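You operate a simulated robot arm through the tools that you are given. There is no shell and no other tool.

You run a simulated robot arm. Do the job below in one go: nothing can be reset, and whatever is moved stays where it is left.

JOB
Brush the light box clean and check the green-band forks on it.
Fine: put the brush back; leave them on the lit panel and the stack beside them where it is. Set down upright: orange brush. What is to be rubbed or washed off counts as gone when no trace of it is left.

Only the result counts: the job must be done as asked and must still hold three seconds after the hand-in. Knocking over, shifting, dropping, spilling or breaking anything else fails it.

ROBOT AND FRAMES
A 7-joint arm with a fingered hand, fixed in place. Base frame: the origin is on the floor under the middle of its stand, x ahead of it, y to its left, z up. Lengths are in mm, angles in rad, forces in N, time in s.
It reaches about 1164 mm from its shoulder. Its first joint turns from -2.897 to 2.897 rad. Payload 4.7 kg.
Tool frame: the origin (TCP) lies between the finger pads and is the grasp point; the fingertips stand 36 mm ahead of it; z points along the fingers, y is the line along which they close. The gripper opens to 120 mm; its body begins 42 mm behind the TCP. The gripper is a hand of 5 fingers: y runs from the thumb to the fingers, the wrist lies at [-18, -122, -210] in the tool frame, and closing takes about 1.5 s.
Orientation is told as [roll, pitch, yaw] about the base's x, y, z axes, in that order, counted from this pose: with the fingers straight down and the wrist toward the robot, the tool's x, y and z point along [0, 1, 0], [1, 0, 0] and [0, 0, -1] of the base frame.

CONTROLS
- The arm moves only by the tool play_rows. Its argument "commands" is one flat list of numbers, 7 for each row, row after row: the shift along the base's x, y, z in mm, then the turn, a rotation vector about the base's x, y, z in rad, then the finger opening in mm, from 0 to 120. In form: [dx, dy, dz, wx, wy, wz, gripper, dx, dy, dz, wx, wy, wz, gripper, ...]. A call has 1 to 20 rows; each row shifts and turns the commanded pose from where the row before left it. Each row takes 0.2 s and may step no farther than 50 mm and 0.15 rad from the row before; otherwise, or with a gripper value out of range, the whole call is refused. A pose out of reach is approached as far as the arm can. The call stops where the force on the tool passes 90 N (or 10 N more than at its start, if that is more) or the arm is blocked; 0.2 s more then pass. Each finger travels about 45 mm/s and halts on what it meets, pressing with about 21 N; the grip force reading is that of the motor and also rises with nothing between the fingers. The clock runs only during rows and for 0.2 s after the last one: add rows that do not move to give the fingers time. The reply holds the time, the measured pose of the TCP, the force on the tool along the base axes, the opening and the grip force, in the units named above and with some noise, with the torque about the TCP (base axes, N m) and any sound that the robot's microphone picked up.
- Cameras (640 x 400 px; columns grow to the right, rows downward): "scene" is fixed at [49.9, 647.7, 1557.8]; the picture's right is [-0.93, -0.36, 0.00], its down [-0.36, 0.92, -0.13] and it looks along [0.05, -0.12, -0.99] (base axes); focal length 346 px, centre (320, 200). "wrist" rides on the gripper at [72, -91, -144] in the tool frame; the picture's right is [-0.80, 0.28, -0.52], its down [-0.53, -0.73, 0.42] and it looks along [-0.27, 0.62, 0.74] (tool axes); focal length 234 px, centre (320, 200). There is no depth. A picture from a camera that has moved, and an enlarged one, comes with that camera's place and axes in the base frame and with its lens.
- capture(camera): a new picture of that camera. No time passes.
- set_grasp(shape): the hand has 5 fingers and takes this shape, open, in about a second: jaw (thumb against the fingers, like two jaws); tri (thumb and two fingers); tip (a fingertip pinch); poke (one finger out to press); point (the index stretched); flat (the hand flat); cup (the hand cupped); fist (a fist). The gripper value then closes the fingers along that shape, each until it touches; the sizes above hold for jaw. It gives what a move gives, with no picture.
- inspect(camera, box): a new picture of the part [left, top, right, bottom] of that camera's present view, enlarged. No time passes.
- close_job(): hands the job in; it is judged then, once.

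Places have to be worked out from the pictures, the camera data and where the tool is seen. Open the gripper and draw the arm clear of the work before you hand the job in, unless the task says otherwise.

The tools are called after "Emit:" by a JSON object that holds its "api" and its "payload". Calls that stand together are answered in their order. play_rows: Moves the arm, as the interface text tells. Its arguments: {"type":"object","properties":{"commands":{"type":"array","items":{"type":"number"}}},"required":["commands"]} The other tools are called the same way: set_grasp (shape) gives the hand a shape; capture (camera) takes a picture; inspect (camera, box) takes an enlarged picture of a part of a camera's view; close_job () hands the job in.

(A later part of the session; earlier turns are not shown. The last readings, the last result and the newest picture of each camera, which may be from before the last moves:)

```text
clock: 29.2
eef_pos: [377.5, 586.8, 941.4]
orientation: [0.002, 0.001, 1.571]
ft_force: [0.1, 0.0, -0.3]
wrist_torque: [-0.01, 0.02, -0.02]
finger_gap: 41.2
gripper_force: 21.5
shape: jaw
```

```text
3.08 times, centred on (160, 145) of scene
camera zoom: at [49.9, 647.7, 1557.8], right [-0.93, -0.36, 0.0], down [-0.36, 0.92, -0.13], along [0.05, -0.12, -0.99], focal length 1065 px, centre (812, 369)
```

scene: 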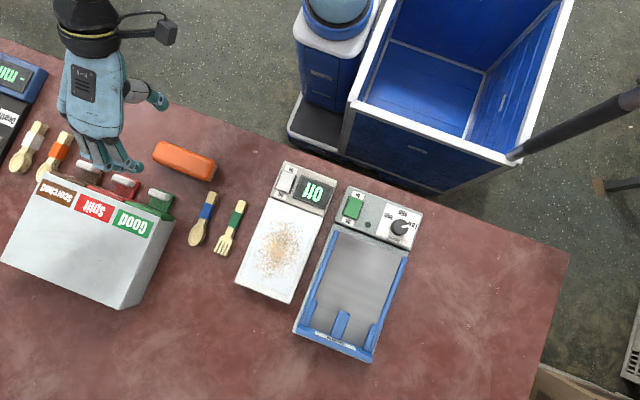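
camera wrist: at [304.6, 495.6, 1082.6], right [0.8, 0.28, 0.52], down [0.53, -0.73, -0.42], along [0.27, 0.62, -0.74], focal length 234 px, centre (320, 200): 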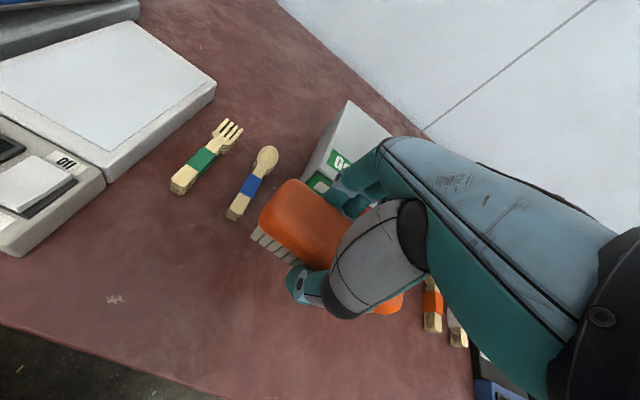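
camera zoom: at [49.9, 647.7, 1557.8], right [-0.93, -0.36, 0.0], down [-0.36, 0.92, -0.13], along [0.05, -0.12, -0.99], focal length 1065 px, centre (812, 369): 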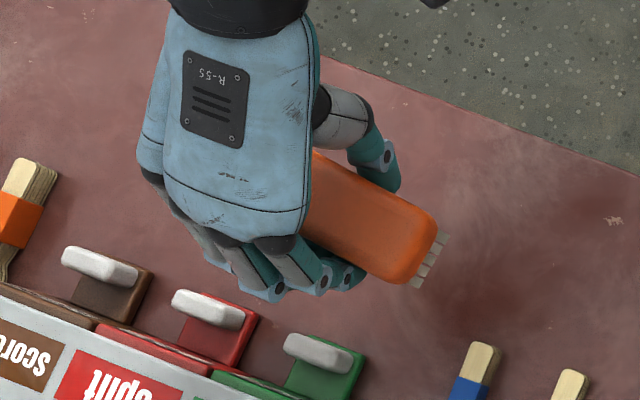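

The panel looks spotless. I'll take two closer looks at it before releasing the brush.

Emit:
{"api": "inspect", "payload": {"camera": "scene", "box": [235, 195, 325, 305]}}

Emit:
{"api": "inspect", "payload": {"camera": "wrist", "box": [0, 10, 230, 180]}}

Emit:
{"api": "inspect", "payload": {"camera": "wrist", "box": [230, 150, 420, 330]}}

```text
3.64 times, centred on (280, 250) of scene
camera zoom: at [49.9, 647.7, 1557.8], right [-0.93, -0.36, 0.0], down [-0.36, 0.92, -0.13], along [0.05, -0.12, -0.99], focal length 1258 px, centre (466, 18)
```

zoom: 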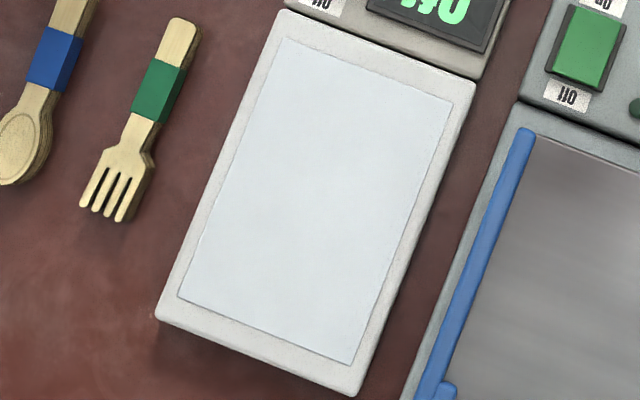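

```text
2.35 times, centred on (115, 95) of wrist
camera zoom: at [304.6, 495.6, 1082.6], right [0.8, 0.28, 0.52], down [0.53, -0.73, -0.42], along [0.27, 0.62, -0.74], focal length 551 px, centre (802, 447)
```

zoom: 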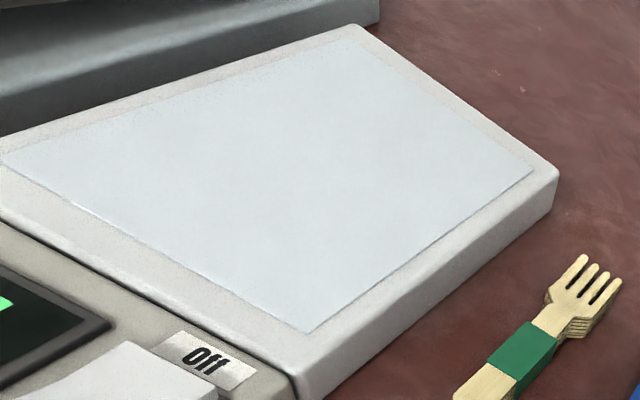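

```text
2.22 times, centred on (325, 240) of wrist
camera zoom: at [304.6, 495.6, 1082.6], right [0.8, 0.28, 0.52], down [0.53, -0.73, -0.42], along [0.27, 0.62, -0.74], focal length 520 px, centre (309, 111)
```

zoom: 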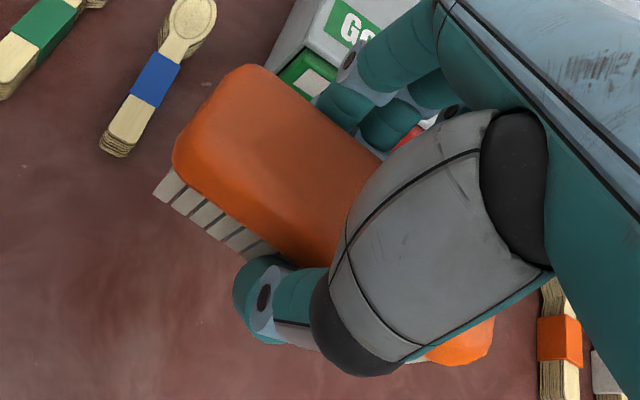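

The panel shows no trace of crumbs. Now I'll lower the brush onto its original spot, stopping just above contact (expected at TCP ≈ 842).

Emit:
{"api": "play_rows", "payload": {"commands": [-1, -1, -30, 0, 0, 0, 10, 0, 0, -30, 0, 0, 0, 10, 0, 0, -20, 0, 0, 0, 10, 0, 0, -8, 0, 0, 0, 10, 0, 0, -4, 0, 0, 0, 10, 0, 0, 0, 0, 0, 0, 10]}}

Emit:
{"api": "play_rows", "payload": {"commands": [0, 0, -1.5, 0, 0, 0, 10, 0, 0, -1.5, 0, 0, 0, 10, 0, 0, 0, 0, 0, 0, 10]}}

```text
clock: 30.6
eef_pos: [374.9, 585.5, 849.0]
orientation: [0.001, 0.0, 1.571]
ft_force: [-0.6, 0.6, -1.3]
wrist_torque: [0.0, 0.01, -0.02]
finger_gap: 41.2
gripper_force: 21.1
shape: jaw
```

```text
clock: 31.4
eef_pos: [374.1, 586.2, 847.1]
orientation: [0.001, -0.001, 1.571]
ft_force: [0.1, 0.2, -0.8]
wrist_torque: [-0.02, 0.05, -0.03]
finger_gap: 41.3
gripper_force: 21.1
shape: jaw
```

No contact yet; continuing down.

Emit:
{"api": "play_rows", "payload": {"commands": [0, 0, -1, 0, 0, 0, 10, 0, 0, -1, 0, 0, 0, 10, 0, 0, 0, 0, 0, 0, 10]}}

Emit:
{"api": "play_rows", "payload": {"commands": [0, 0, -0.8, 0, 0, 0, 10, 0, 0, -0.8, 0, 0, 0, 10, 0, 0, 0, 0, 0, 0, 10]}}

```text
clock: 32.2
eef_pos: [375.7, 587.5, 844.4]
orientation: [0.002, -0.001, 1.57]
ft_force: [-0.7, 0.0, -1.0]
wrist_torque: [0.0, 0.0, 0.02]
finger_gap: 40.9
gripper_force: 21.0
shape: jaw
```

```text
clock: 33.0
eef_pos: [375.7, 587.4, 843.0]
orientation: [0.001, -0.001, 1.571]
ft_force: [-0.1, 0.3, -1.8]
wrist_torque: [0.0, 0.03, 0.0]
finger_gap: 40.9
gripper_force: 21.3
shape: jaw
```

Emit:
{"api": "play_rows", "payload": {"commands": [0, 0, -0.8, 0, 0, 0, 10, 0, 0, -0.8, 0, 0, 0, 10, 0, 0, 0, 0, 0, 0, 10]}}

Emit:
{"api": "inspect", "payload": {"camera": "wrist", "box": [230, 150, 420, 330]}}

```text
clock: 33.8
eef_pos: [375.7, 585.0, 841.9]
orientation: [0.0, 0.0, 1.571]
ft_force: [0.0, 0.8, -0.9]
wrist_torque: [0.0, -0.02, -0.01]
finger_gap: 41.3
gripper_force: 20.6
shape: jaw
```

```text
2.22 times, centred on (325, 240) of wrist
camera zoom: at [302.9, 494.3, 983.9], right [0.8, 0.28, 0.52], down [0.53, -0.73, -0.42], along [0.27, 0.62, -0.74], focal length 520 px, centre (309, 111)
```

zoom: 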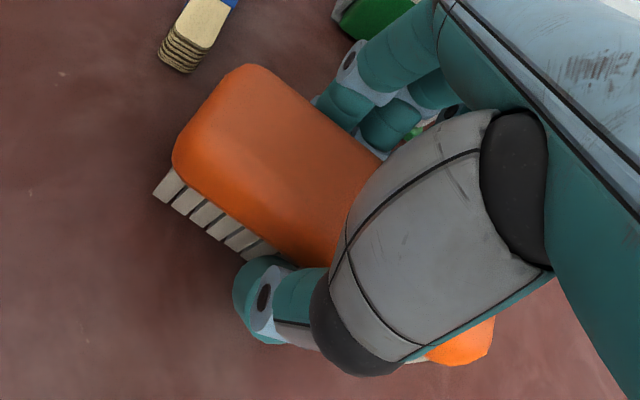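

Emit:
{"api": "play_rows", "payload": {"commands": [0, 0, -0.7, 0, 0, 0, 10, 0, 0, -0.7, 0, 0, 0, 10, 0, 0, 0, 0, 0, 0, 10]}}

```text
clock: 34.6
eef_pos: [373.3, 586.3, 840.7]
orientation: [0.001, 0.001, 1.572]
ft_force: [-0.9, 0.4, -0.6]
wrist_torque: [0.01, 0.02, 0.01]
finger_gap: 41.1
gripper_force: 21.3
shape: jaw
```

Emit:
{"api": "play_rows", "payload": {"commands": [0, 0, -0.7, 0, 0, 0, 10, 0, 0, 0, 0, 0, 0, 10]}}

```text
clock: 35.2
eef_pos: [374.6, 585.3, 841.0]
orientation: [0.002, 0.0, 1.57]
ft_force: [-0.2, -0.2, -0.2]
wrist_torque: [0.02, 0.02, -0.01]
finger_gap: 41.2
gripper_force: 20.7
shape: jaw
```

Emit:
{"api": "play_rows", "payload": {"commands": [0, 0, -0.7, 0, 0, 0, 10, 0, 0, 0, 0, 0, 0, 10]}}

Emit:
{"api": "inspect", "payload": {"camera": "scene", "box": [90, 80, 230, 210]}}

```text
clock: 35.8
eef_pos: [376.4, 586.6, 837.7]
orientation: [0.002, 0.001, 1.57]
ft_force: [0.6, -0.8, -0.8]
wrist_torque: [0.05, 0.03, -0.01]
finger_gap: 40.7
gripper_force: 21.2
shape: jaw
```

```text
3.08 times, centred on (160, 145) of scene
camera zoom: at [49.9, 647.7, 1557.8], right [-0.93, -0.36, 0.0], down [-0.36, 0.92, -0.13], along [0.05, -0.12, -0.99], focal length 1065 px, centre (812, 369)
```

zoom: 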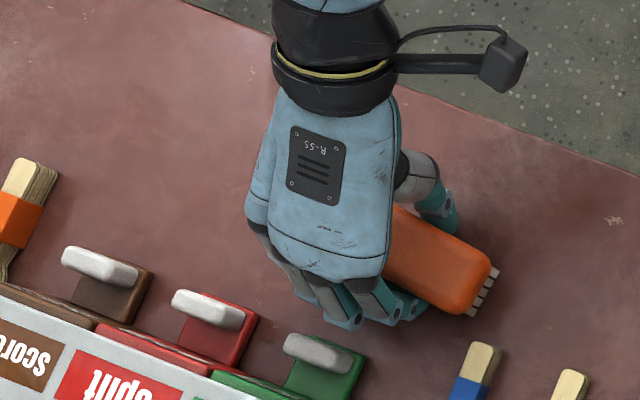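

Emit:
{"api": "play_rows", "payload": {"commands": [0, 0, -0.6, 0, 0, 0, 10, 0, 0, 0, 0, 0, 0, 10]}}

Emit:
{"api": "inspect", "payload": {"camera": "wrist", "box": [230, 150, 420, 330]}}

```text
clock: 36.4
eef_pos: [373.4, 586.0, 837.9]
orientation: [0.003, 0.0, 1.571]
ft_force: [0.8, -0.6, 0.5]
wrist_torque: [0.02, 0.1, 0.0]
finger_gap: 41.2
gripper_force: 21.3
shape: jaw
```

```text
2.22 times, centred on (325, 240) of wrist
camera zoom: at [302.3, 494.5, 980.5], right [0.8, 0.28, 0.52], down [0.53, -0.73, -0.42], along [0.27, 0.62, -0.74], focal length 520 px, centre (309, 111)
```

zoom: 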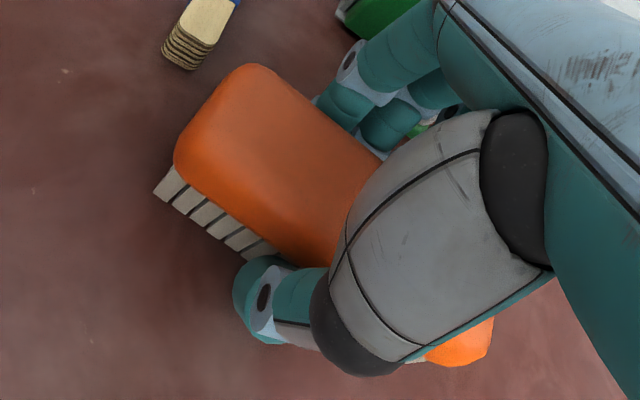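

A slight contact is now felt, so the brush is standing on the table. I'll open the fingers gradually.

Emit:
{"api": "play_rows", "payload": {"commands": [0, 0, 0, 0, 0, 0, 36, 0, 0, 0, 0, 0, 0, 41, 0, 0, 0, 0, 0, 0, 45, 0, 0, 0, 0, 0, 0, 50, 0, 0, 0, 0, 0, 0, 58, 0, 0, 0, 0, 0, 0, 68, 0, 0, 0, 0, 0, 0, 76, 0, 0, 0, 0, 0, 0, 76]}}

Emit:
{"api": "inspect", "payload": {"camera": "wrist", "box": [230, 150, 420, 330]}}

Emit:
{"api": "inspect", "payload": {"camera": "scene", "box": [90, 80, 230, 210]}}

```text
clock: 38.2
eef_pos: [375.3, 587.0, 837.9]
orientation: [0.002, 0.001, 1.57]
ft_force: [0.4, -0.8, 0.2]
wrist_torque: [-0.02, 0.01, 0.01]
finger_gap: 75.6
gripper_force: 0.1
shape: jaw
```

```text
2.22 times, centred on (325, 240) of wrist
camera zoom: at [302.3, 494.5, 980.4], right [0.8, 0.28, 0.52], down [0.53, -0.73, -0.42], along [0.27, 0.62, -0.74], focal length 520 px, centre (309, 111)
```

zoom: 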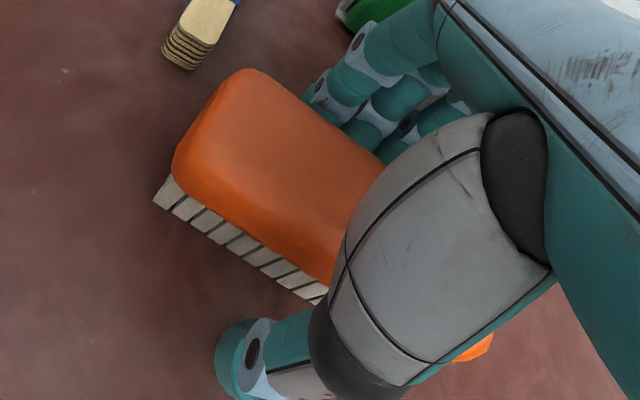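

```text
3.08 times, centred on (160, 145) of scene
camera zoom: at [49.9, 647.7, 1557.8], right [-0.93, -0.36, 0.0], down [-0.36, 0.92, -0.13], along [0.05, -0.12, -0.99], focal length 1065 px, centre (812, 369)
```

zoom: 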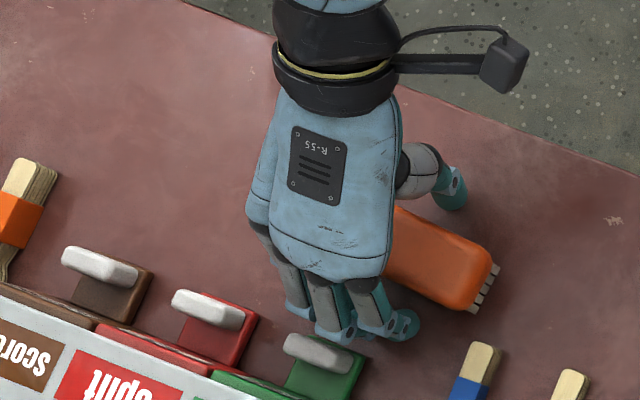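

The brush is free and standing flat. I'll raise the hand straight up, clear of it.

Emit:
{"api": "play_rows", "payload": {"commands": [0, 0, 10, 0, 0, 0, 76, 0, 0, 20, 0, 0, 0, 76, 0, 0, 35, 0, 0, 0, 76, 0, 0, 40, 0, 0, 0, 76, 0, 0, 45, 0, 0, 0, 76, 0, 0, 0, 0, 0, 0, 76]}}

Emit:
{"api": "capture", "payload": {"camera": "wrist"}}

Emit:
{"api": "capture", "payload": {"camera": "scene"}}

```text
clock: 39.6
eef_pos: [375.5, 586.6, 985.7]
orientation: [0.003, 0.002, 1.571]
ft_force: [0.2, 0.3, -0.2]
wrist_torque: [-0.01, -0.03, 0.04]
finger_gap: 75.6
gripper_force: 0.1
shape: jaw
```

```text
taken
camera wrist: at [304.0, 494.9, 1128.7], right [0.8, 0.28, 0.52], down [0.53, -0.73, -0.42], along [0.27, 0.62, -0.74], focal length 234 px, centre (320, 200)
```

wrist: 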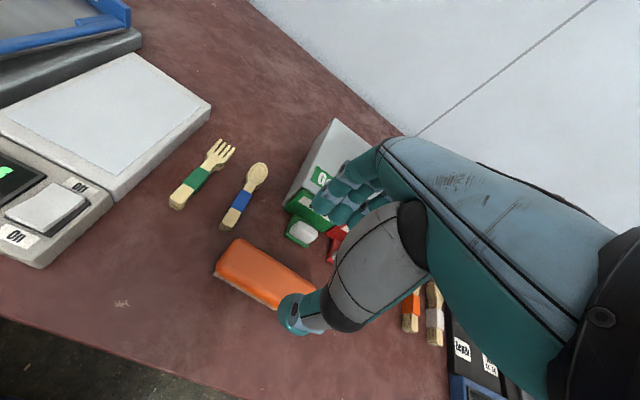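

```text
taken
```

scene: 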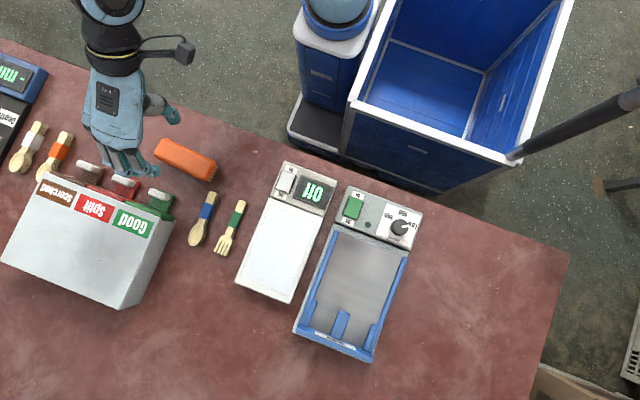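

The brush is back in its spot. Next are the forks, so I'll measure the fork and spoon stacks precisely from both cameras.

Emit:
{"api": "inspect", "payload": {"camera": "wrist", "box": [150, 120, 310, 250]}}

Emit:
{"api": "inspect", "payload": {"camera": "scene", "box": [170, 170, 300, 270]}}

Emit:
{"api": "inspect", "payload": {"camera": "scene", "box": [130, 120, 260, 220]}}

```text
3.08 times, centred on (230, 185) of wrist
camera zoom: at [304.0, 494.9, 1128.7], right [0.8, 0.28, 0.52], down [0.53, -0.73, -0.42], along [0.27, 0.62, -0.74], focal length 720 px, centre (597, 246)
```

zoom: 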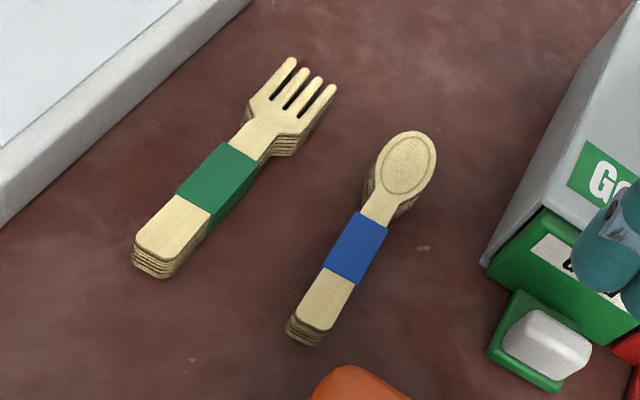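

```text
4.00 times, centred on (235, 220) of scene
camera zoom: at [49.9, 647.7, 1557.8], right [-0.93, -0.36, 0.0], down [-0.36, 0.92, -0.13], along [0.05, -0.12, -0.99], focal length 1384 px, centre (660, 120)
```

zoom: 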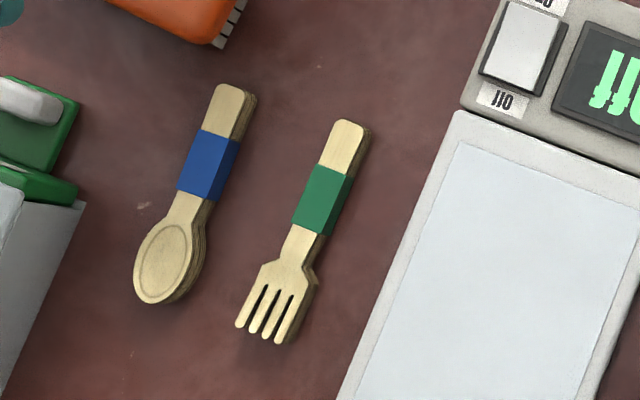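

```text
4.00 times, centred on (195, 170) of scene
camera zoom: at [49.9, 647.7, 1557.8], right [-0.93, -0.36, 0.0], down [-0.36, 0.92, -0.13], along [0.05, -0.12, -0.99], focal length 1384 px, centre (820, 320)
```

zoom: 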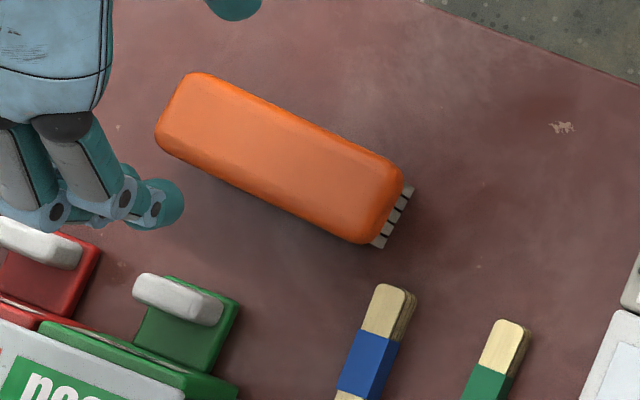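

The stacks are about 24 mm tall. The forks run along y at x ≈ 240 (y 620–743) and the spoons sit at x ≈ 304. First I'll switch the light on with one finger, so I'll move near the switch, shape the hand for poking and look at the fingertip.

Emit:
{"api": "play_rows", "payload": {"commands": [-35, -8, 0, 0, 0, 0, 76, -35, -8, 0, 0, 0, 0, 76, -35, -8, 0, 0, 0, 0, 76, -35, -8, 0, 0, 0, 0, 76, -35, -8, 0, 0, 0, 0, 76, -35, -8, 0, 0, 0, 0, 76, 0, 0, 0, 0, 0, 0, 76]}}

Emit:
{"api": "set_grasp", "payload": {"shape": "poke"}}

Emit:
{"api": "capture", "payload": {"camera": "wrist"}}

Emit:
{"api": "inspect", "payload": {"camera": "scene", "box": [200, 60, 380, 260]}}

```text
clock: 41.2
eef_pos: [163.1, 537.1, 987.4]
orientation: [0.002, 0.0, 1.57]
ft_force: [-0.2, -0.9, 0.7]
wrist_torque: [0.0, 0.0, 0.02]
finger_gap: 75.6
gripper_force: 0.1
shape: jaw
```

```text
clock: 42.1
eef_pos: [162.9, 536.6, 987.6]
orientation: [0.001, -0.001, 1.572]
ft_force: [0.1, -0.6, 0.4]
wrist_torque: [-0.01, -0.03, -0.02]
finger_gap: 0.0
gripper_force: 0.1
shape: poke
```

```text
taken
camera wrist: at [91.7, 445.2, 1129.2], right [0.8, 0.28, 0.52], down [0.53, -0.73, -0.42], along [0.27, 0.62, -0.74], focal length 234 px, centre (320, 200)
```

wrist: 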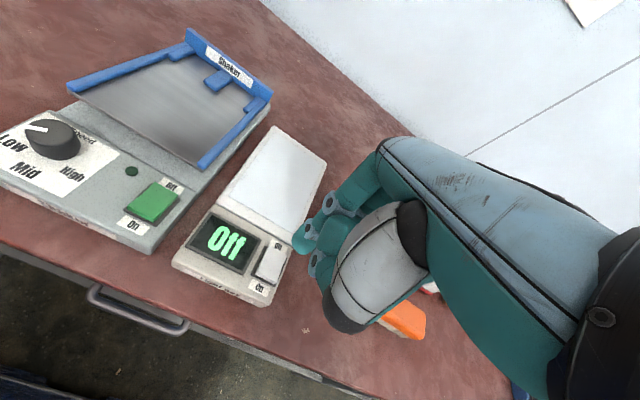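

```text
2.00 times, centred on (290, 160) of scene
camera zoom: at [49.9, 647.7, 1557.8], right [-0.93, -0.36, 0.0], down [-0.36, 0.92, -0.13], along [0.05, -0.12, -0.99], focal length 692 px, centre (380, 280)
```

zoom: 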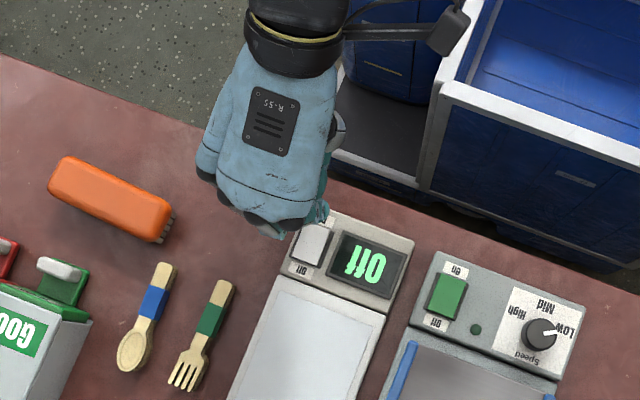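

Emit:
{"api": "inspect", "payload": {"camera": "wrist", "box": [170, 130, 440, 350]}}

Emit:
{"api": "inspect", "payload": {"camera": "scene", "box": [250, 120, 350, 220]}}

```text
1.82 times, centred on (305, 240) of wrist
camera zoom: at [91.7, 445.2, 1129.2], right [0.8, 0.28, 0.52], down [0.53, -0.73, -0.42], along [0.27, 0.62, -0.74], focal length 426 px, centre (347, 127)
```

zoom: 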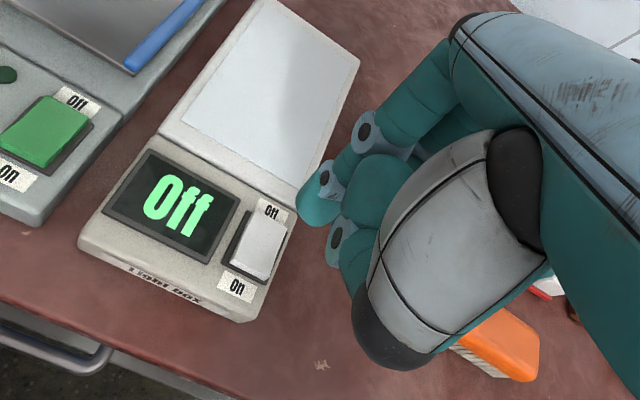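

```text
4.00 times, centred on (300, 170) of scene
camera zoom: at [49.9, 647.7, 1557.8], right [-0.93, -0.36, 0.0], down [-0.36, 0.92, -0.13], along [0.05, -0.12, -0.99], focal length 1384 px, centre (400, 320)
```

zoom: 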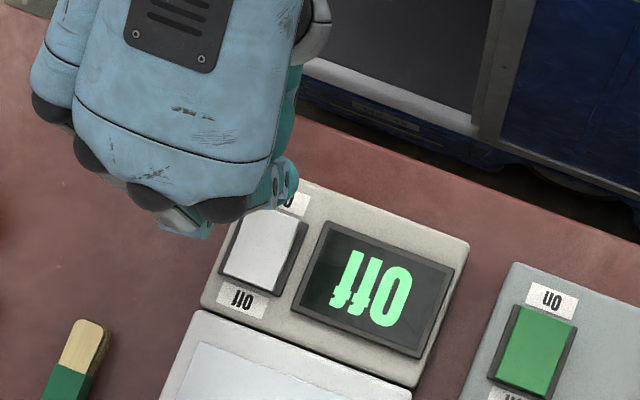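

In poke shape the index tip appears about 35–45 mm ahead of the TCP and close to its axis. I'll position over the near ("On") end of the rocker at about (165, 540), lower to z ≈ 900, and check alignment.

Emit:
{"api": "play_rows", "payload": {"commands": [4, -4, -30, 0, 0, 0, 0, 0, 0, -30, 0, 0, 0, 0, 0, 0, -27, 0, 0, 0, 0, 0, 0, 0, 0, 0, 0, 0]}}

Emit:
{"api": "inspect", "payload": {"camera": "wrist", "box": [170, 130, 440, 350]}}

Emit:
{"api": "inspect", "payload": {"camera": "scene", "box": [250, 120, 350, 220]}}

```text
clock: 43.1
eef_pos: [169.5, 534.1, 902.8]
orientation: [0.003, 0.0, 1.573]
ft_force: [0.8, -0.6, 0.0]
wrist_torque: [0.0, -0.01, 0.01]
finger_gap: 0.2
gripper_force: 2.4
shape: jaw
```

```text
1.82 times, centred on (305, 240) of wrist
camera zoom: at [97.5, 441.8, 1044.4], right [0.8, 0.28, 0.52], down [0.53, -0.73, -0.42], along [0.27, 0.62, -0.74], focal length 426 px, centre (347, 127)
```

zoom: 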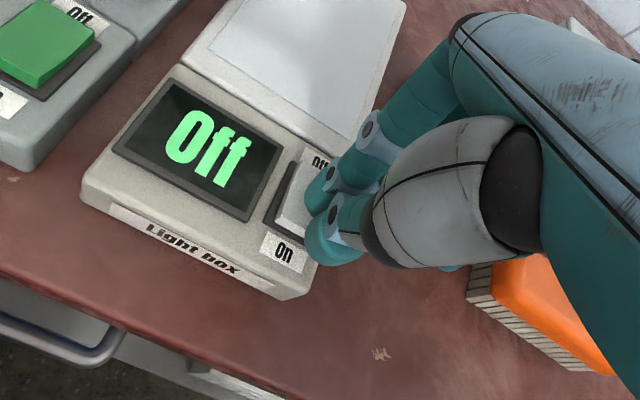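

```text
4.00 times, centred on (300, 170) of scene
camera zoom: at [49.9, 647.7, 1557.8], right [-0.93, -0.36, 0.0], down [-0.36, 0.92, -0.13], along [0.05, -0.12, -0.99], focal length 1384 px, centre (400, 320)
```

zoom: 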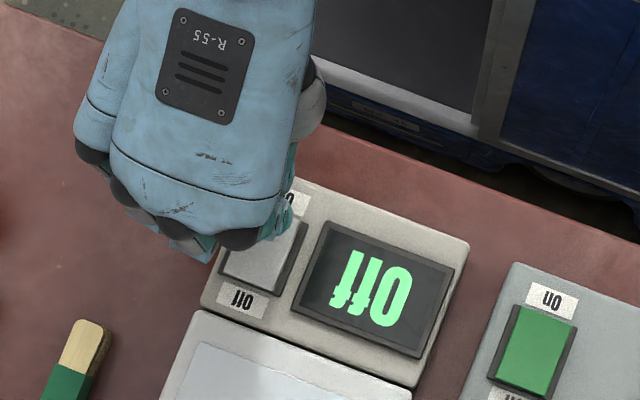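

A row with gripper value 0 closed the hand back into jaw shape. I'll raise the hand a bit, take the poke shape again, and test a non-moving row with the value left open.

Emit:
{"api": "play_rows", "payload": {"commands": [0, 0, 30, 0, 0, 0, 0, 0, 0, 20, 0, 0, 0, 0]}}

Emit:
{"api": "set_grasp", "payload": {"shape": "poke"}}

Emit:
{"api": "play_rows", "payload": {"commands": [0, 0, 0, 0, 0, 0, 120, 0, 0, 0, 0, 0, 0, 120]}}

Emit:
{"api": "inspect", "payload": {"camera": "wrist", "box": [170, 130, 440, 350]}}

```text
clock: 43.7
eef_pos: [170.7, 533.8, 951.7]
orientation: [0.0, 0.002, 1.571]
ft_force: [-0.2, -0.3, -0.1]
wrist_torque: [-0.02, 0.01, 0.01]
finger_gap: 0.0
gripper_force: 21.6
shape: jaw
```

```text
clock: 44.6
eef_pos: [170.2, 534.2, 951.2]
orientation: [0.002, -0.001, 1.57]
ft_force: [0.5, 0.1, -0.6]
wrist_torque: [0.02, -0.03, 0.02]
finger_gap: 0.0
gripper_force: 0.0
shape: poke
```

```text
clock: 45.2
eef_pos: [169.4, 534.4, 950.8]
orientation: [0.0, -0.001, 1.571]
ft_force: [-0.4, 0.3, 0.2]
wrist_torque: [-0.01, -0.03, 0.03]
finger_gap: 0.0
gripper_force: 0.0
shape: poke
```

```text
1.82 times, centred on (305, 240) of wrist
camera zoom: at [97.8, 442.5, 1093.4], right [0.8, 0.28, 0.52], down [0.53, -0.73, -0.42], along [0.27, 0.62, -0.74], focal length 426 px, centre (347, 127)
```

zoom: 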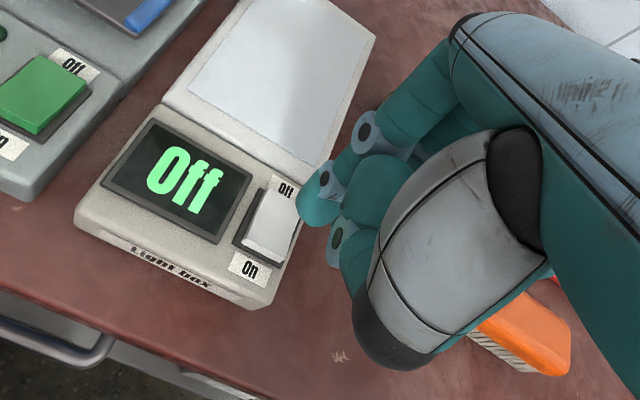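

With the value at 120 the poke shape stays. I'll lower again to TCP z ≈ 890, with the tip about 15 mm above the rocker.

Emit:
{"api": "play_rows", "payload": {"commands": [0, 0, -30, 0, 0, 0, 120, 0, 0, -20, 0, 0, 0, 120, 0, 0, -10, 0, 0, 0, 120, 0, 0, 0, 0, 0, 0, 120]}}

Emit:
{"api": "inspect", "payload": {"camera": "wrist", "box": [210, 170, 390, 320]}}

Emit:
{"api": "inspect", "payload": {"camera": "scene", "box": [250, 120, 350, 220]}}

```text
clock: 46.2
eef_pos: [168.0, 534.8, 891.1]
orientation: [0.0, -0.001, 1.57]
ft_force: [0.5, -0.6, -0.5]
wrist_torque: [-0.02, -0.01, 0.01]
finger_gap: 0.0
gripper_force: 0.1
shape: poke
```

```text
2.67 times, centred on (300, 245) of wrist
camera zoom: at [96.2, 443.0, 1033.1], right [0.8, 0.28, 0.52], down [0.53, -0.73, -0.42], along [0.27, 0.62, -0.74], focal length 624 px, centre (373, 80)
```

zoom: 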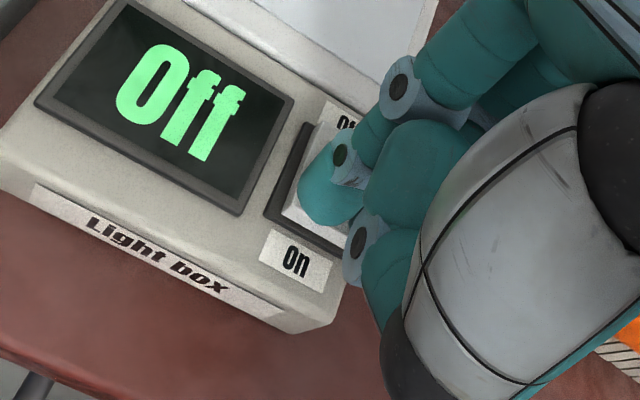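

```text
4.00 times, centred on (300, 170) of scene
camera zoom: at [49.9, 647.7, 1557.8], right [-0.93, -0.36, 0.0], down [-0.36, 0.92, -0.13], along [0.05, -0.12, -0.99], focal length 1384 px, centre (400, 320)
```

zoom: 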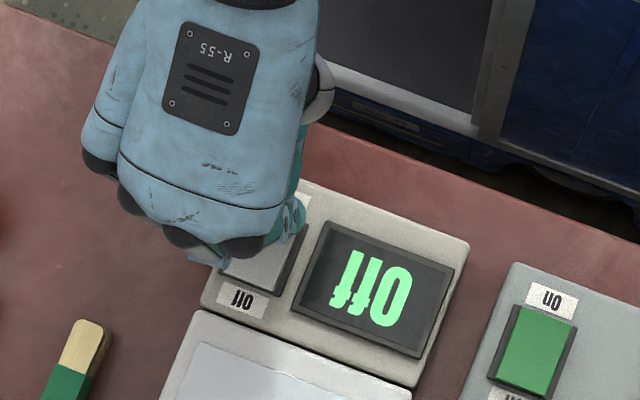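

The tip seems to be over the very edge of the rocker's "On" end. I'll shift 8 mm toward +y and 2 mm in x, then step down gently while watching force.

Emit:
{"api": "play_rows", "payload": {"commands": [2, 8, 0, 0, 0, 0, 120, 0, 0, -4, 0, 0, 0, 120, 0, 0, -3, 0, 0, 0, 120, 0, 0, 0, 0, 0, 0, 120]}}

Emit:
{"api": "inspect", "payload": {"camera": "wrist", "box": [210, 170, 390, 320]}}

```text
clock: 47.2
eef_pos: [169.6, 543.1, 885.4]
orientation: [0.002, -0.002, 1.571]
ft_force: [-0.6, -0.4, 1.9]
wrist_torque: [0.0, 0.01, 0.04]
finger_gap: 0.1
gripper_force: 0.0
shape: poke
```

```text
2.67 times, centred on (300, 245) of wrist
camera zoom: at [98.5, 451.4, 1026.4], right [0.8, 0.28, 0.52], down [0.53, -0.73, -0.42], along [0.27, 0.62, -0.74], focal length 624 px, centre (373, 80)
```

zoom: 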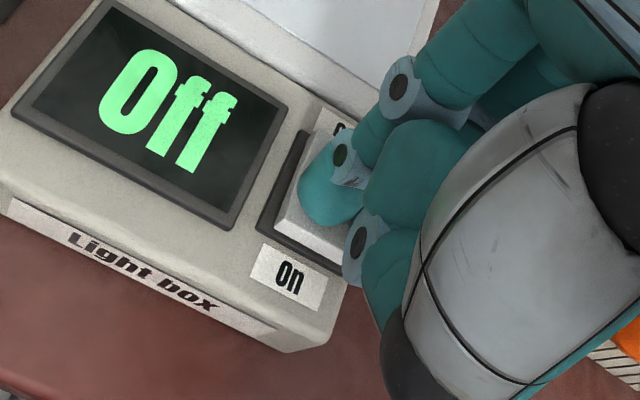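

Emit:
{"api": "play_rows", "payload": {"commands": [0, 0, -1.5, 0, 0, 0, 120, 0, 0, -1.5, 0, 0, 0, 120, 0, 0, 0, 0, 0, 0, 120]}}

Emit:
{"api": "inspect", "payload": {"camera": "wrist", "box": [210, 170, 390, 320]}}

```text
clock: 48.0
eef_pos: [171.2, 542.6, 881.1]
orientation: [0.001, -0.001, 1.571]
ft_force: [0.4, -0.1, 2.6]
wrist_torque: [0.04, 0.07, 0.0]
finger_gap: 0.0
gripper_force: 0.0
shape: poke
```

```text
2.67 times, centred on (300, 245) of wrist
camera zoom: at [98.6, 451.3, 1023.9], right [0.8, 0.28, 0.52], down [0.53, -0.73, -0.42], along [0.27, 0.62, -0.74], focal length 624 px, centre (373, 80)
```

zoom: 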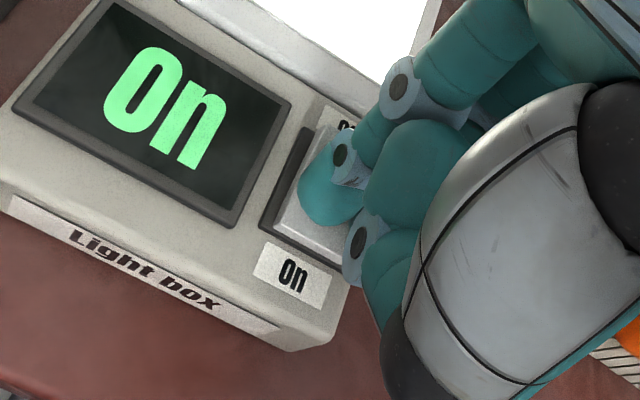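

The display reads "On" and the panel lights up, with only a light press. I'll raise the hand and verify that it stays on.

Emit:
{"api": "play_rows", "payload": {"commands": [0, 0, 10, 0, 0, 0, 120, 0, 0, 25, 0, 0, 0, 120, 0, 0, 35, 0, 0, 0, 120, 0, 0, 40, 0, 0, 0, 120, 0, 0, 0, 0, 0, 0, 120]}}

Emit:
{"api": "set_grasp", "payload": {"shape": "jaw"}}

Emit:
{"api": "capture", "payload": {"camera": "wrist"}}

Emit:
{"api": "capture", "payload": {"camera": "scene"}}

```text
clock: 49.2
eef_pos: [170.9, 542.2, 991.2]
orientation: [0.001, -0.001, 1.57]
ft_force: [0.3, -0.5, -0.2]
wrist_torque: [0.02, 0.03, -0.01]
finger_gap: 0.0
gripper_force: 0.0
shape: poke
```

```text
clock: 50.1
eef_pos: [171.2, 541.8, 992.2]
orientation: [0.001, 0.0, 1.572]
ft_force: [-0.6, -0.1, 0.5]
wrist_torque: [-0.01, 0.02, 0.01]
finger_gap: 119.8
gripper_force: 0.0
shape: jaw
```

```text
taken
camera wrist: at [98.4, 450.5, 1132.9], right [0.8, 0.28, 0.52], down [0.53, -0.73, -0.42], along [0.27, 0.62, -0.74], focal length 234 px, centre (320, 200)
```

wrist: 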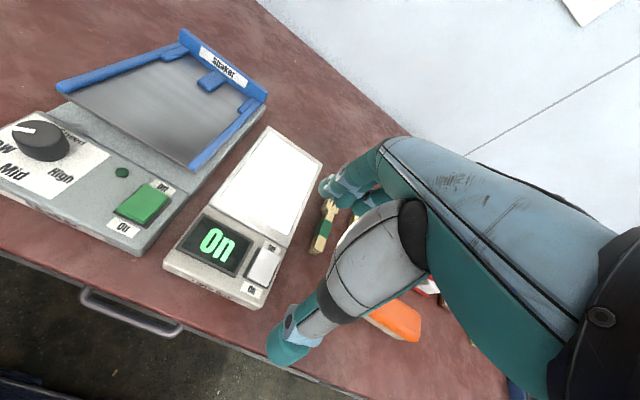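

```text
taken
```

scene: 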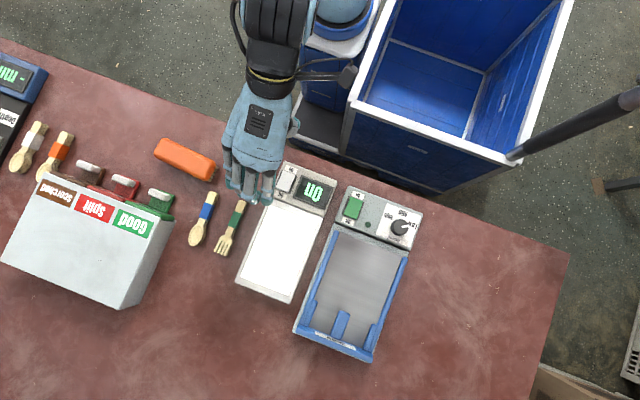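

The light stays on. Now I'll turn the hand back to yaw 0 so it closes across x, and move above the fork stack at about (240, 690).

Emit:
{"api": "play_rows", "payload": {"commands": [6.2, 13.3, 2, 0, 0, -0.1428, 110, 6.2, 13.3, 2, 0, 0, -0.1428, 100, 6.2, 13.3, 2, 0, 0, -0.1428, 90, 6.2, 13.3, 2, 0, 0, -0.1428, 80, 6.2, 13.3, 2, 0, 0, -0.1428, 70, 6.2, 13.3, 0, 0, 0, -0.1428, 60, 6.2, 13.3, 0, 0, 0, -0.1428, 50, 6.2, 13.3, 0, 0, 0, -0.1428, 44, 6.2, 13.3, 0, 0, 0, -0.1428, 44, 6.2, 13.3, 0, 0, 0, -0.1428, 44, 6.5, 13.7, 0, 0, 0, -0.1428, 44, 0, 0, 0, 0, 0, 0, 44]}}

Emit:
{"api": "capture", "payload": {"camera": "wrist"}}

Emit:
{"api": "capture", "payload": {"camera": "scene"}}

```text
clock: 52.7
eef_pos: [241.3, 689.6, 1002.9]
orientation: [0.001, 0.0, -0.004]
ft_force: [-0.5, 0.8, 0.2]
wrist_torque: [0.0, -0.04, 0.01]
finger_gap: 44.5
gripper_force: 0.0
shape: jaw
```

```text
taken
camera wrist: at [149.2, 761.0, 1144.0], right [0.28, -0.8, 0.52], down [-0.73, -0.53, -0.42], along [0.62, -0.27, -0.74], focal length 234 px, centre (320, 200)
```

wrist: 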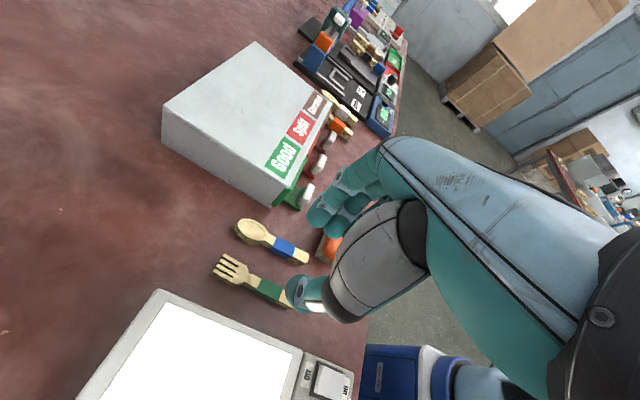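

```text
taken
```

scene: 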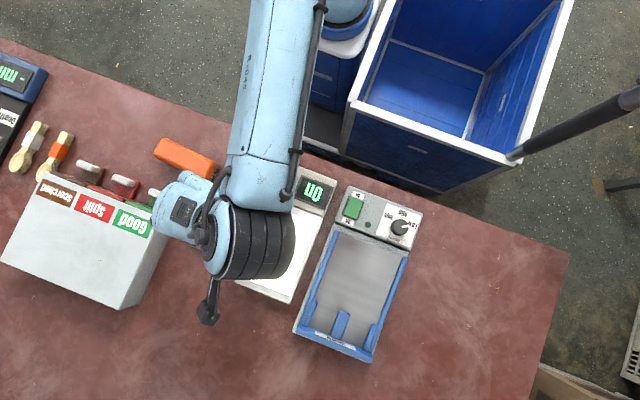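

The hand is above the fork stack with the correct yaw. I'll enlarge the view to refine the stack position.

Emit:
{"api": "inspect", "payload": {"camera": "wrist", "box": [190, 200, 350, 330]}}

```text
3.08 times, centred on (270, 265) of wrist
camera zoom: at [149.2, 761.0, 1144.0], right [0.28, -0.8, 0.52], down [-0.73, -0.53, -0.42], along [0.62, -0.27, -0.74], focal length 720 px, centre (474, 0)
```

zoom: 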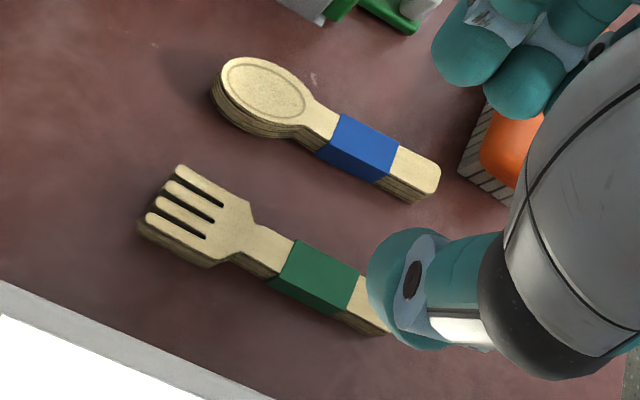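

The fork axis is confirmed at x ≈ 239 (y 620–742). I'll lower to z ≈ 872 with a 42 mm opening and check both cameras.

Emit:
{"api": "play_rows", "payload": {"commands": [0, 0, -40, 0, 0, 0, 42, 0, 0, -40, 0, 0, 0, 42, 0, 0, -30, 0, 0, 0, 42, 0, 0, -18, 0, 0, 0, 42, 0, 0, 0, 0, 0, 0, 42]}}

Emit:
{"api": "capture", "payload": {"camera": "wrist"}}

Emit:
{"api": "inspect", "payload": {"camera": "scene", "box": [130, 120, 330, 320]}}

```text
clock: 53.9
eef_pos: [240.0, 688.4, 874.1]
orientation: [-0.002, -0.001, -0.001]
ft_force: [-0.5, -0.9, -0.1]
wrist_torque: [-0.01, 0.01, 0.0]
finger_gap: 42.3
gripper_force: 0.0
shape: jaw
```

```text
taken
camera wrist: at [149.2, 760.4, 1015.7], right [0.28, -0.8, 0.52], down [-0.73, -0.53, -0.42], along [0.62, -0.27, -0.74], focal length 234 px, centre (320, 200)
```

wrist: 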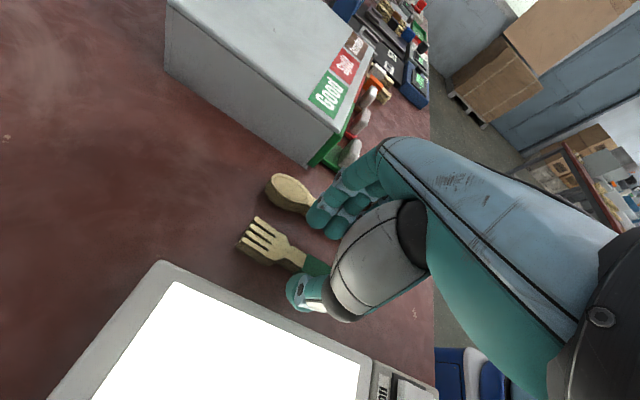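

```text
2.00 times, centred on (230, 220) of scene
camera zoom: at [49.9, 647.7, 1557.8], right [-0.93, -0.36, 0.0], down [-0.36, 0.92, -0.13], along [0.05, -0.12, -0.99], focal length 692 px, centre (500, 160)
```

zoom: 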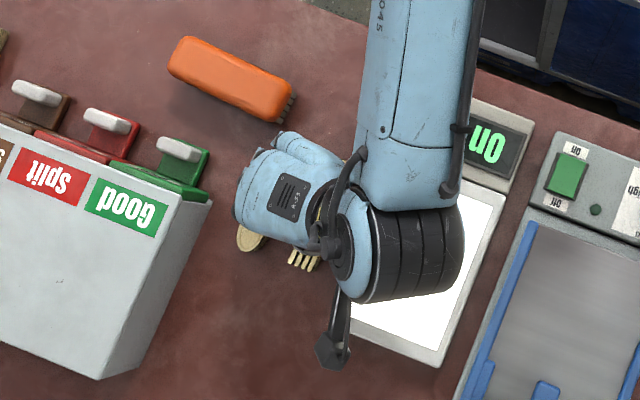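

Emit:
{"api": "inspect", "payload": {"camera": "wrist", "box": [220, 150, 400, 330]}}

```text
2.22 times, centred on (310, 240) of wrist
camera zoom: at [149.2, 760.4, 1015.7], right [0.28, -0.8, 0.52], down [-0.73, -0.53, -0.42], along [0.62, -0.27, -0.74], focal length 520 px, centre (342, 111)
```

zoom: 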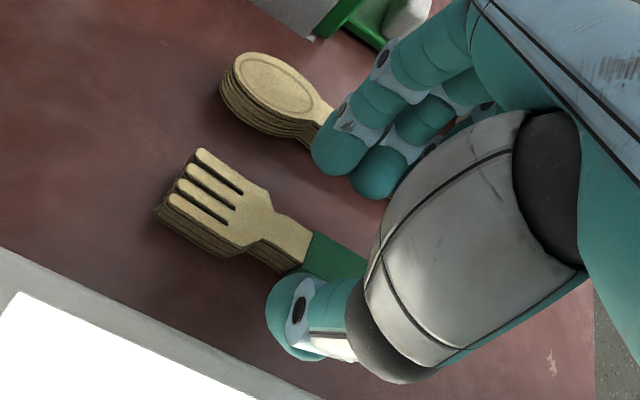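

The clearances look good: the index is well short of the spoons and the thumb sits between forks and light box. I'll descend to z ≈ 843.

Emit:
{"api": "play_rows", "payload": {"commands": [0, 0, -10, 0, 0, 0, 42, 0, 0, -10, 0, 0, 0, 42, 0, 0, -6, 0, 0, 0, 42, 0, 0, -3, 0, 0, 0, 42, 0, 0, 0, 0, 0, 0, 42]}}

Emit:
{"api": "inspect", "payload": {"camera": "wrist", "box": [220, 150, 400, 330]}}

Emit:
{"api": "inspect", "payload": {"camera": "scene", "box": [170, 160, 290, 280]}}

```text
clock: 55.1
eef_pos: [239.6, 688.7, 844.0]
orientation: [0.0, 0.0, -0.002]
ft_force: [-0.7, 0.3, 0.3]
wrist_torque: [0.0, 0.0, -0.01]
finger_gap: 42.3
gripper_force: 0.0
shape: jaw
```

```text
2.22 times, centred on (310, 240) of wrist
camera zoom: at [148.4, 761.1, 985.6], right [0.28, -0.8, 0.52], down [-0.73, -0.53, -0.42], along [0.62, -0.27, -0.74], focal length 520 px, centre (342, 111)
```

zoom: 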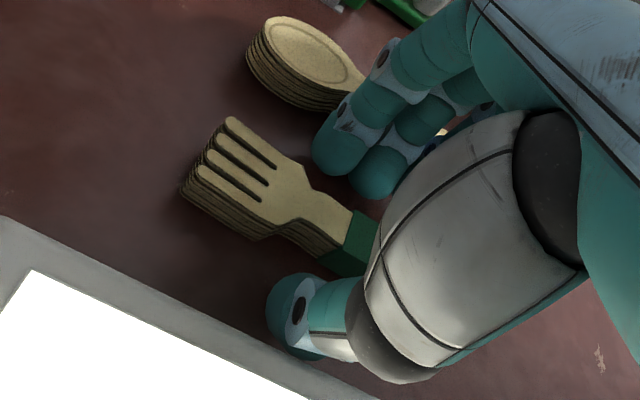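

```text
3.33 times, centred on (230, 220) of scene
camera zoom: at [49.9, 647.7, 1557.8], right [-0.93, -0.36, 0.0], down [-0.36, 0.92, -0.13], along [0.05, -0.12, -0.99], focal length 1154 px, centre (620, 133)
```

zoom: 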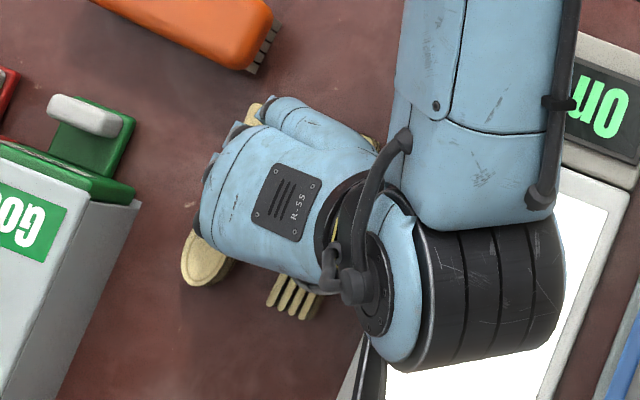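

The stack sits between thumb and fingers near the band. Closing gently.

Emit:
{"api": "play_rows", "payload": {"commands": [0, 0, 0, 0, 0, 0, 34, 0, 0, 0, 0, 0, 0, 28, 0, 0, 0, 0, 0, 0, 22, 0, 0, 0, 0, 0, 0, 16, 0, 0, 0, 0, 0, 0, 10, 0, 0, 0, 0, 0, 0, 5, 0, 0, 0, 0, 0, 0, 5, 0, 0, 0, 0, 0, 0, 5]}}

Emit:
{"api": "inspect", "payload": {"camera": "wrist", "box": [220, 150, 400, 330]}}

Emit:
{"api": "inspect", "payload": {"camera": "scene", "box": [170, 160, 290, 280]}}

```text
clock: 56.9
eef_pos: [238.9, 688.7, 843.9]
orientation: [0.001, 0.0, 0.0]
ft_force: [-0.5, -0.1, 0.8]
wrist_torque: [0.0, -0.01, 0.0]
finger_gap: 10.9
gripper_force: 21.2
shape: jaw
```

```text
2.22 times, centred on (310, 240) of wrist
camera zoom: at [148.4, 761.1, 985.7], right [0.28, -0.8, 0.52], down [-0.73, -0.53, -0.42], along [0.62, -0.27, -0.74], focal length 520 px, centre (342, 111)
```

zoom: 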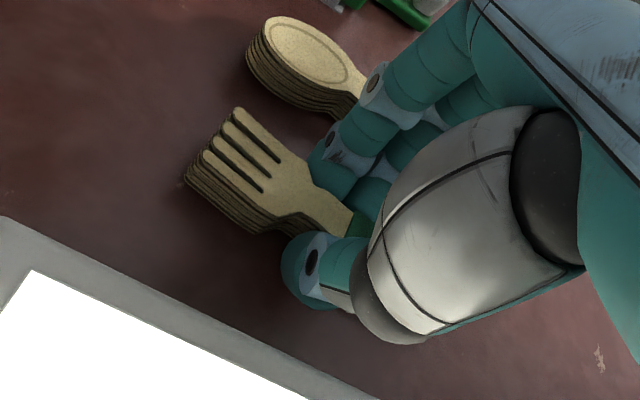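

```text
3.33 times, centred on (230, 220) of scene
camera zoom: at [49.9, 647.7, 1557.8], right [-0.93, -0.36, 0.0], down [-0.36, 0.92, -0.13], along [0.05, -0.12, -0.99], focal length 1154 px, centre (620, 133)
```

zoom: 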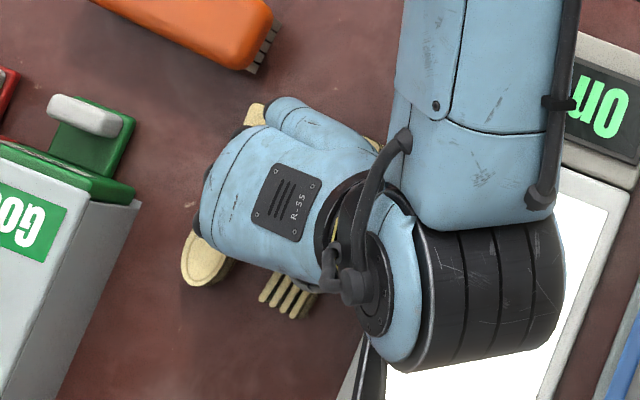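

The forks are gripped (gap 10.9, 21 N). I'll lift carefully.

Emit:
{"api": "play_rows", "payload": {"commands": [0, 0, 8, 0, 0, 0, 5, 0, 0, 15, 0, 0, 0, 5, 0, 0, 25, 0, 0, 0, 5, 0, 0, 25, 0, 0, 0, 5, 0, 0, 0, 0, 0, 0, 5]}}

Emit:
{"api": "capture", "payload": {"camera": "wrist"}}

Emit:
{"api": "inspect", "payload": {"camera": "scene", "box": [170, 160, 290, 280]}}

```text
clock: 58.1
eef_pos: [238.4, 688.6, 917.4]
orientation: [0.0, -0.001, -0.001]
ft_force: [-0.5, -0.3, -0.6]
wrist_torque: [0.01, -0.02, 0.05]
finger_gap: 10.8
gripper_force: 21.0
shape: jaw
```

```text
taken
camera wrist: at [148.6, 760.7, 1058.4], right [0.28, -0.8, 0.52], down [-0.73, -0.53, -0.42], along [0.62, -0.27, -0.74], focal length 234 px, centre (320, 200)
```

wrist: 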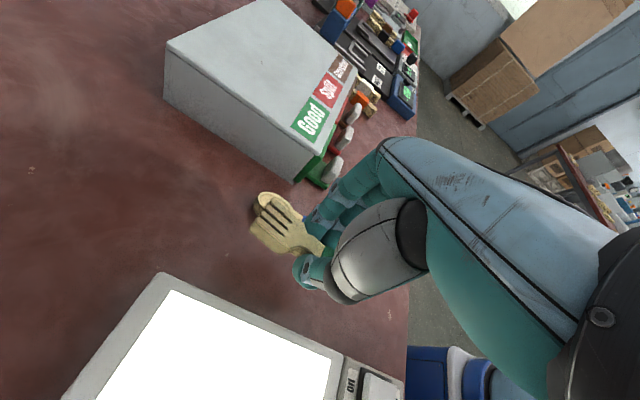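

```text
3.33 times, centred on (230, 220) of scene
camera zoom: at [49.9, 647.7, 1557.8], right [-0.93, -0.36, 0.0], down [-0.36, 0.92, -0.13], along [0.05, -0.12, -0.99], focal length 1154 px, centre (620, 133)
```

zoom: 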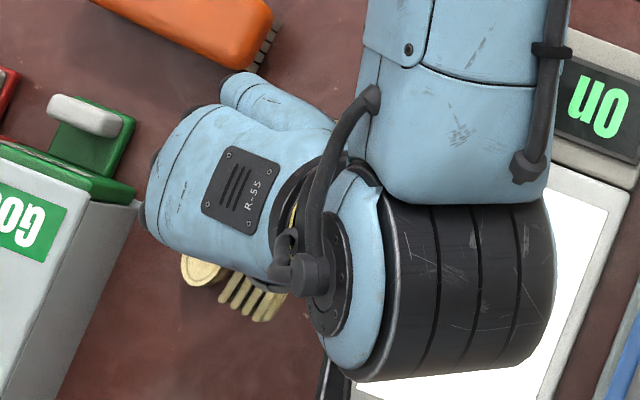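

Emit:
{"api": "inspect", "payload": {"camera": "wrist", "box": [220, 150, 400, 330]}}

```text
2.22 times, centred on (310, 240) of wrist
camera zoom: at [148.6, 760.7, 1058.4], right [0.28, -0.8, 0.52], down [-0.73, -0.53, -0.42], along [0.62, -0.27, -0.74], focal length 520 px, centre (342, 111)
```

zoom: 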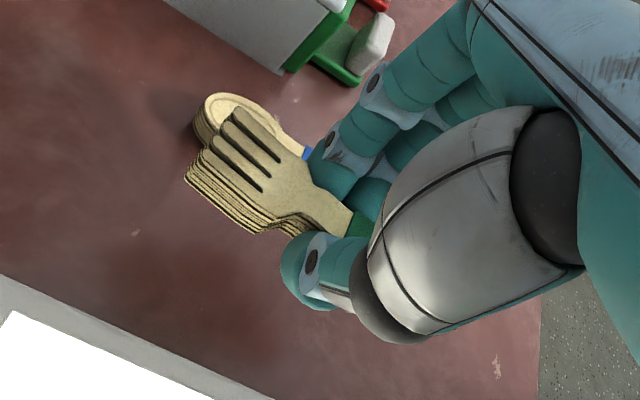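

The forks are held level and haven't moved in the grip. I'll carry them over the centre of the lit panel at about (126, 696), straightening the small yaw.

Emit:
{"api": "play_rows", "payload": {"commands": [-28, 1.4, 0, 0, 0, 0.02, 5, -28, 1.4, 0, 0, 0, 0.02, 5, -28, 1.4, 0, 0, 0, 0.02, 5, -29.5, 1.5, 0, 0, 0, 0.03, 5, 0, 0, -15, 0, 0, 0, 5, 0, 0, 0, 0, 0, 0, 5]}}

Emit:
{"api": "capture", "payload": {"camera": "wrist"}}

Emit:
{"api": "inspect", "payload": {"camera": "scene", "box": [170, 130, 430, 370]}}

```text
clock: 59.5
eef_pos: [125.3, 694.1, 900.9]
orientation: [0.001, 0.001, 0.092]
ft_force: [-0.7, 0.6, 0.2]
wrist_torque: [0.01, -0.02, 0.02]
finger_gap: 10.6
gripper_force: 21.2
shape: jaw
```

```text
taken
camera wrist: at [29.1, 757.3, 1043.3], right [0.35, -0.78, 0.52], down [-0.68, -0.6, -0.42], along [0.64, -0.21, -0.74], focal length 234 px, centre (320, 200)
```

wrist: 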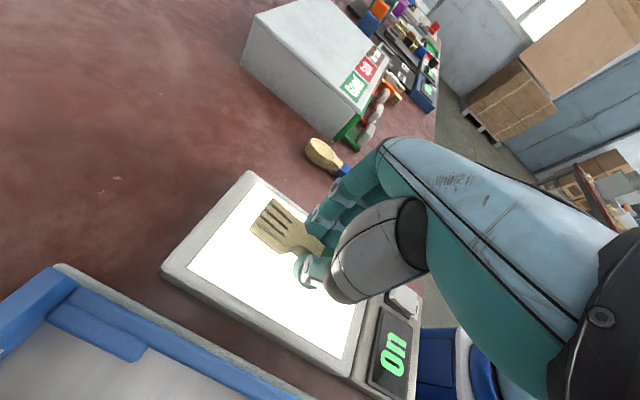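

```text
1.67 times, centred on (300, 250) of scene
camera zoom: at [49.9, 647.7, 1557.8], right [-0.93, -0.36, 0.0], down [-0.36, 0.92, -0.13], along [0.05, -0.12, -0.99], focal length 577 px, centre (353, 117)
```

zoom: 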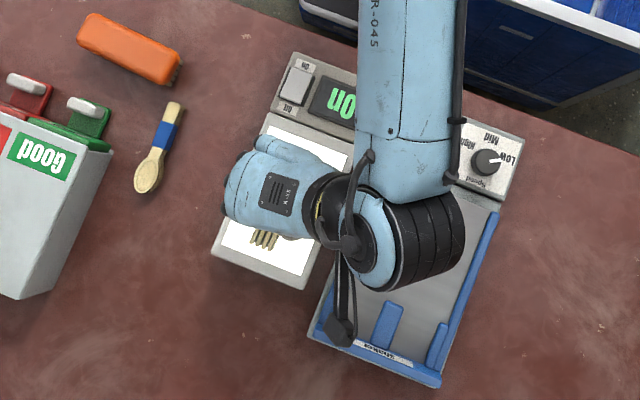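

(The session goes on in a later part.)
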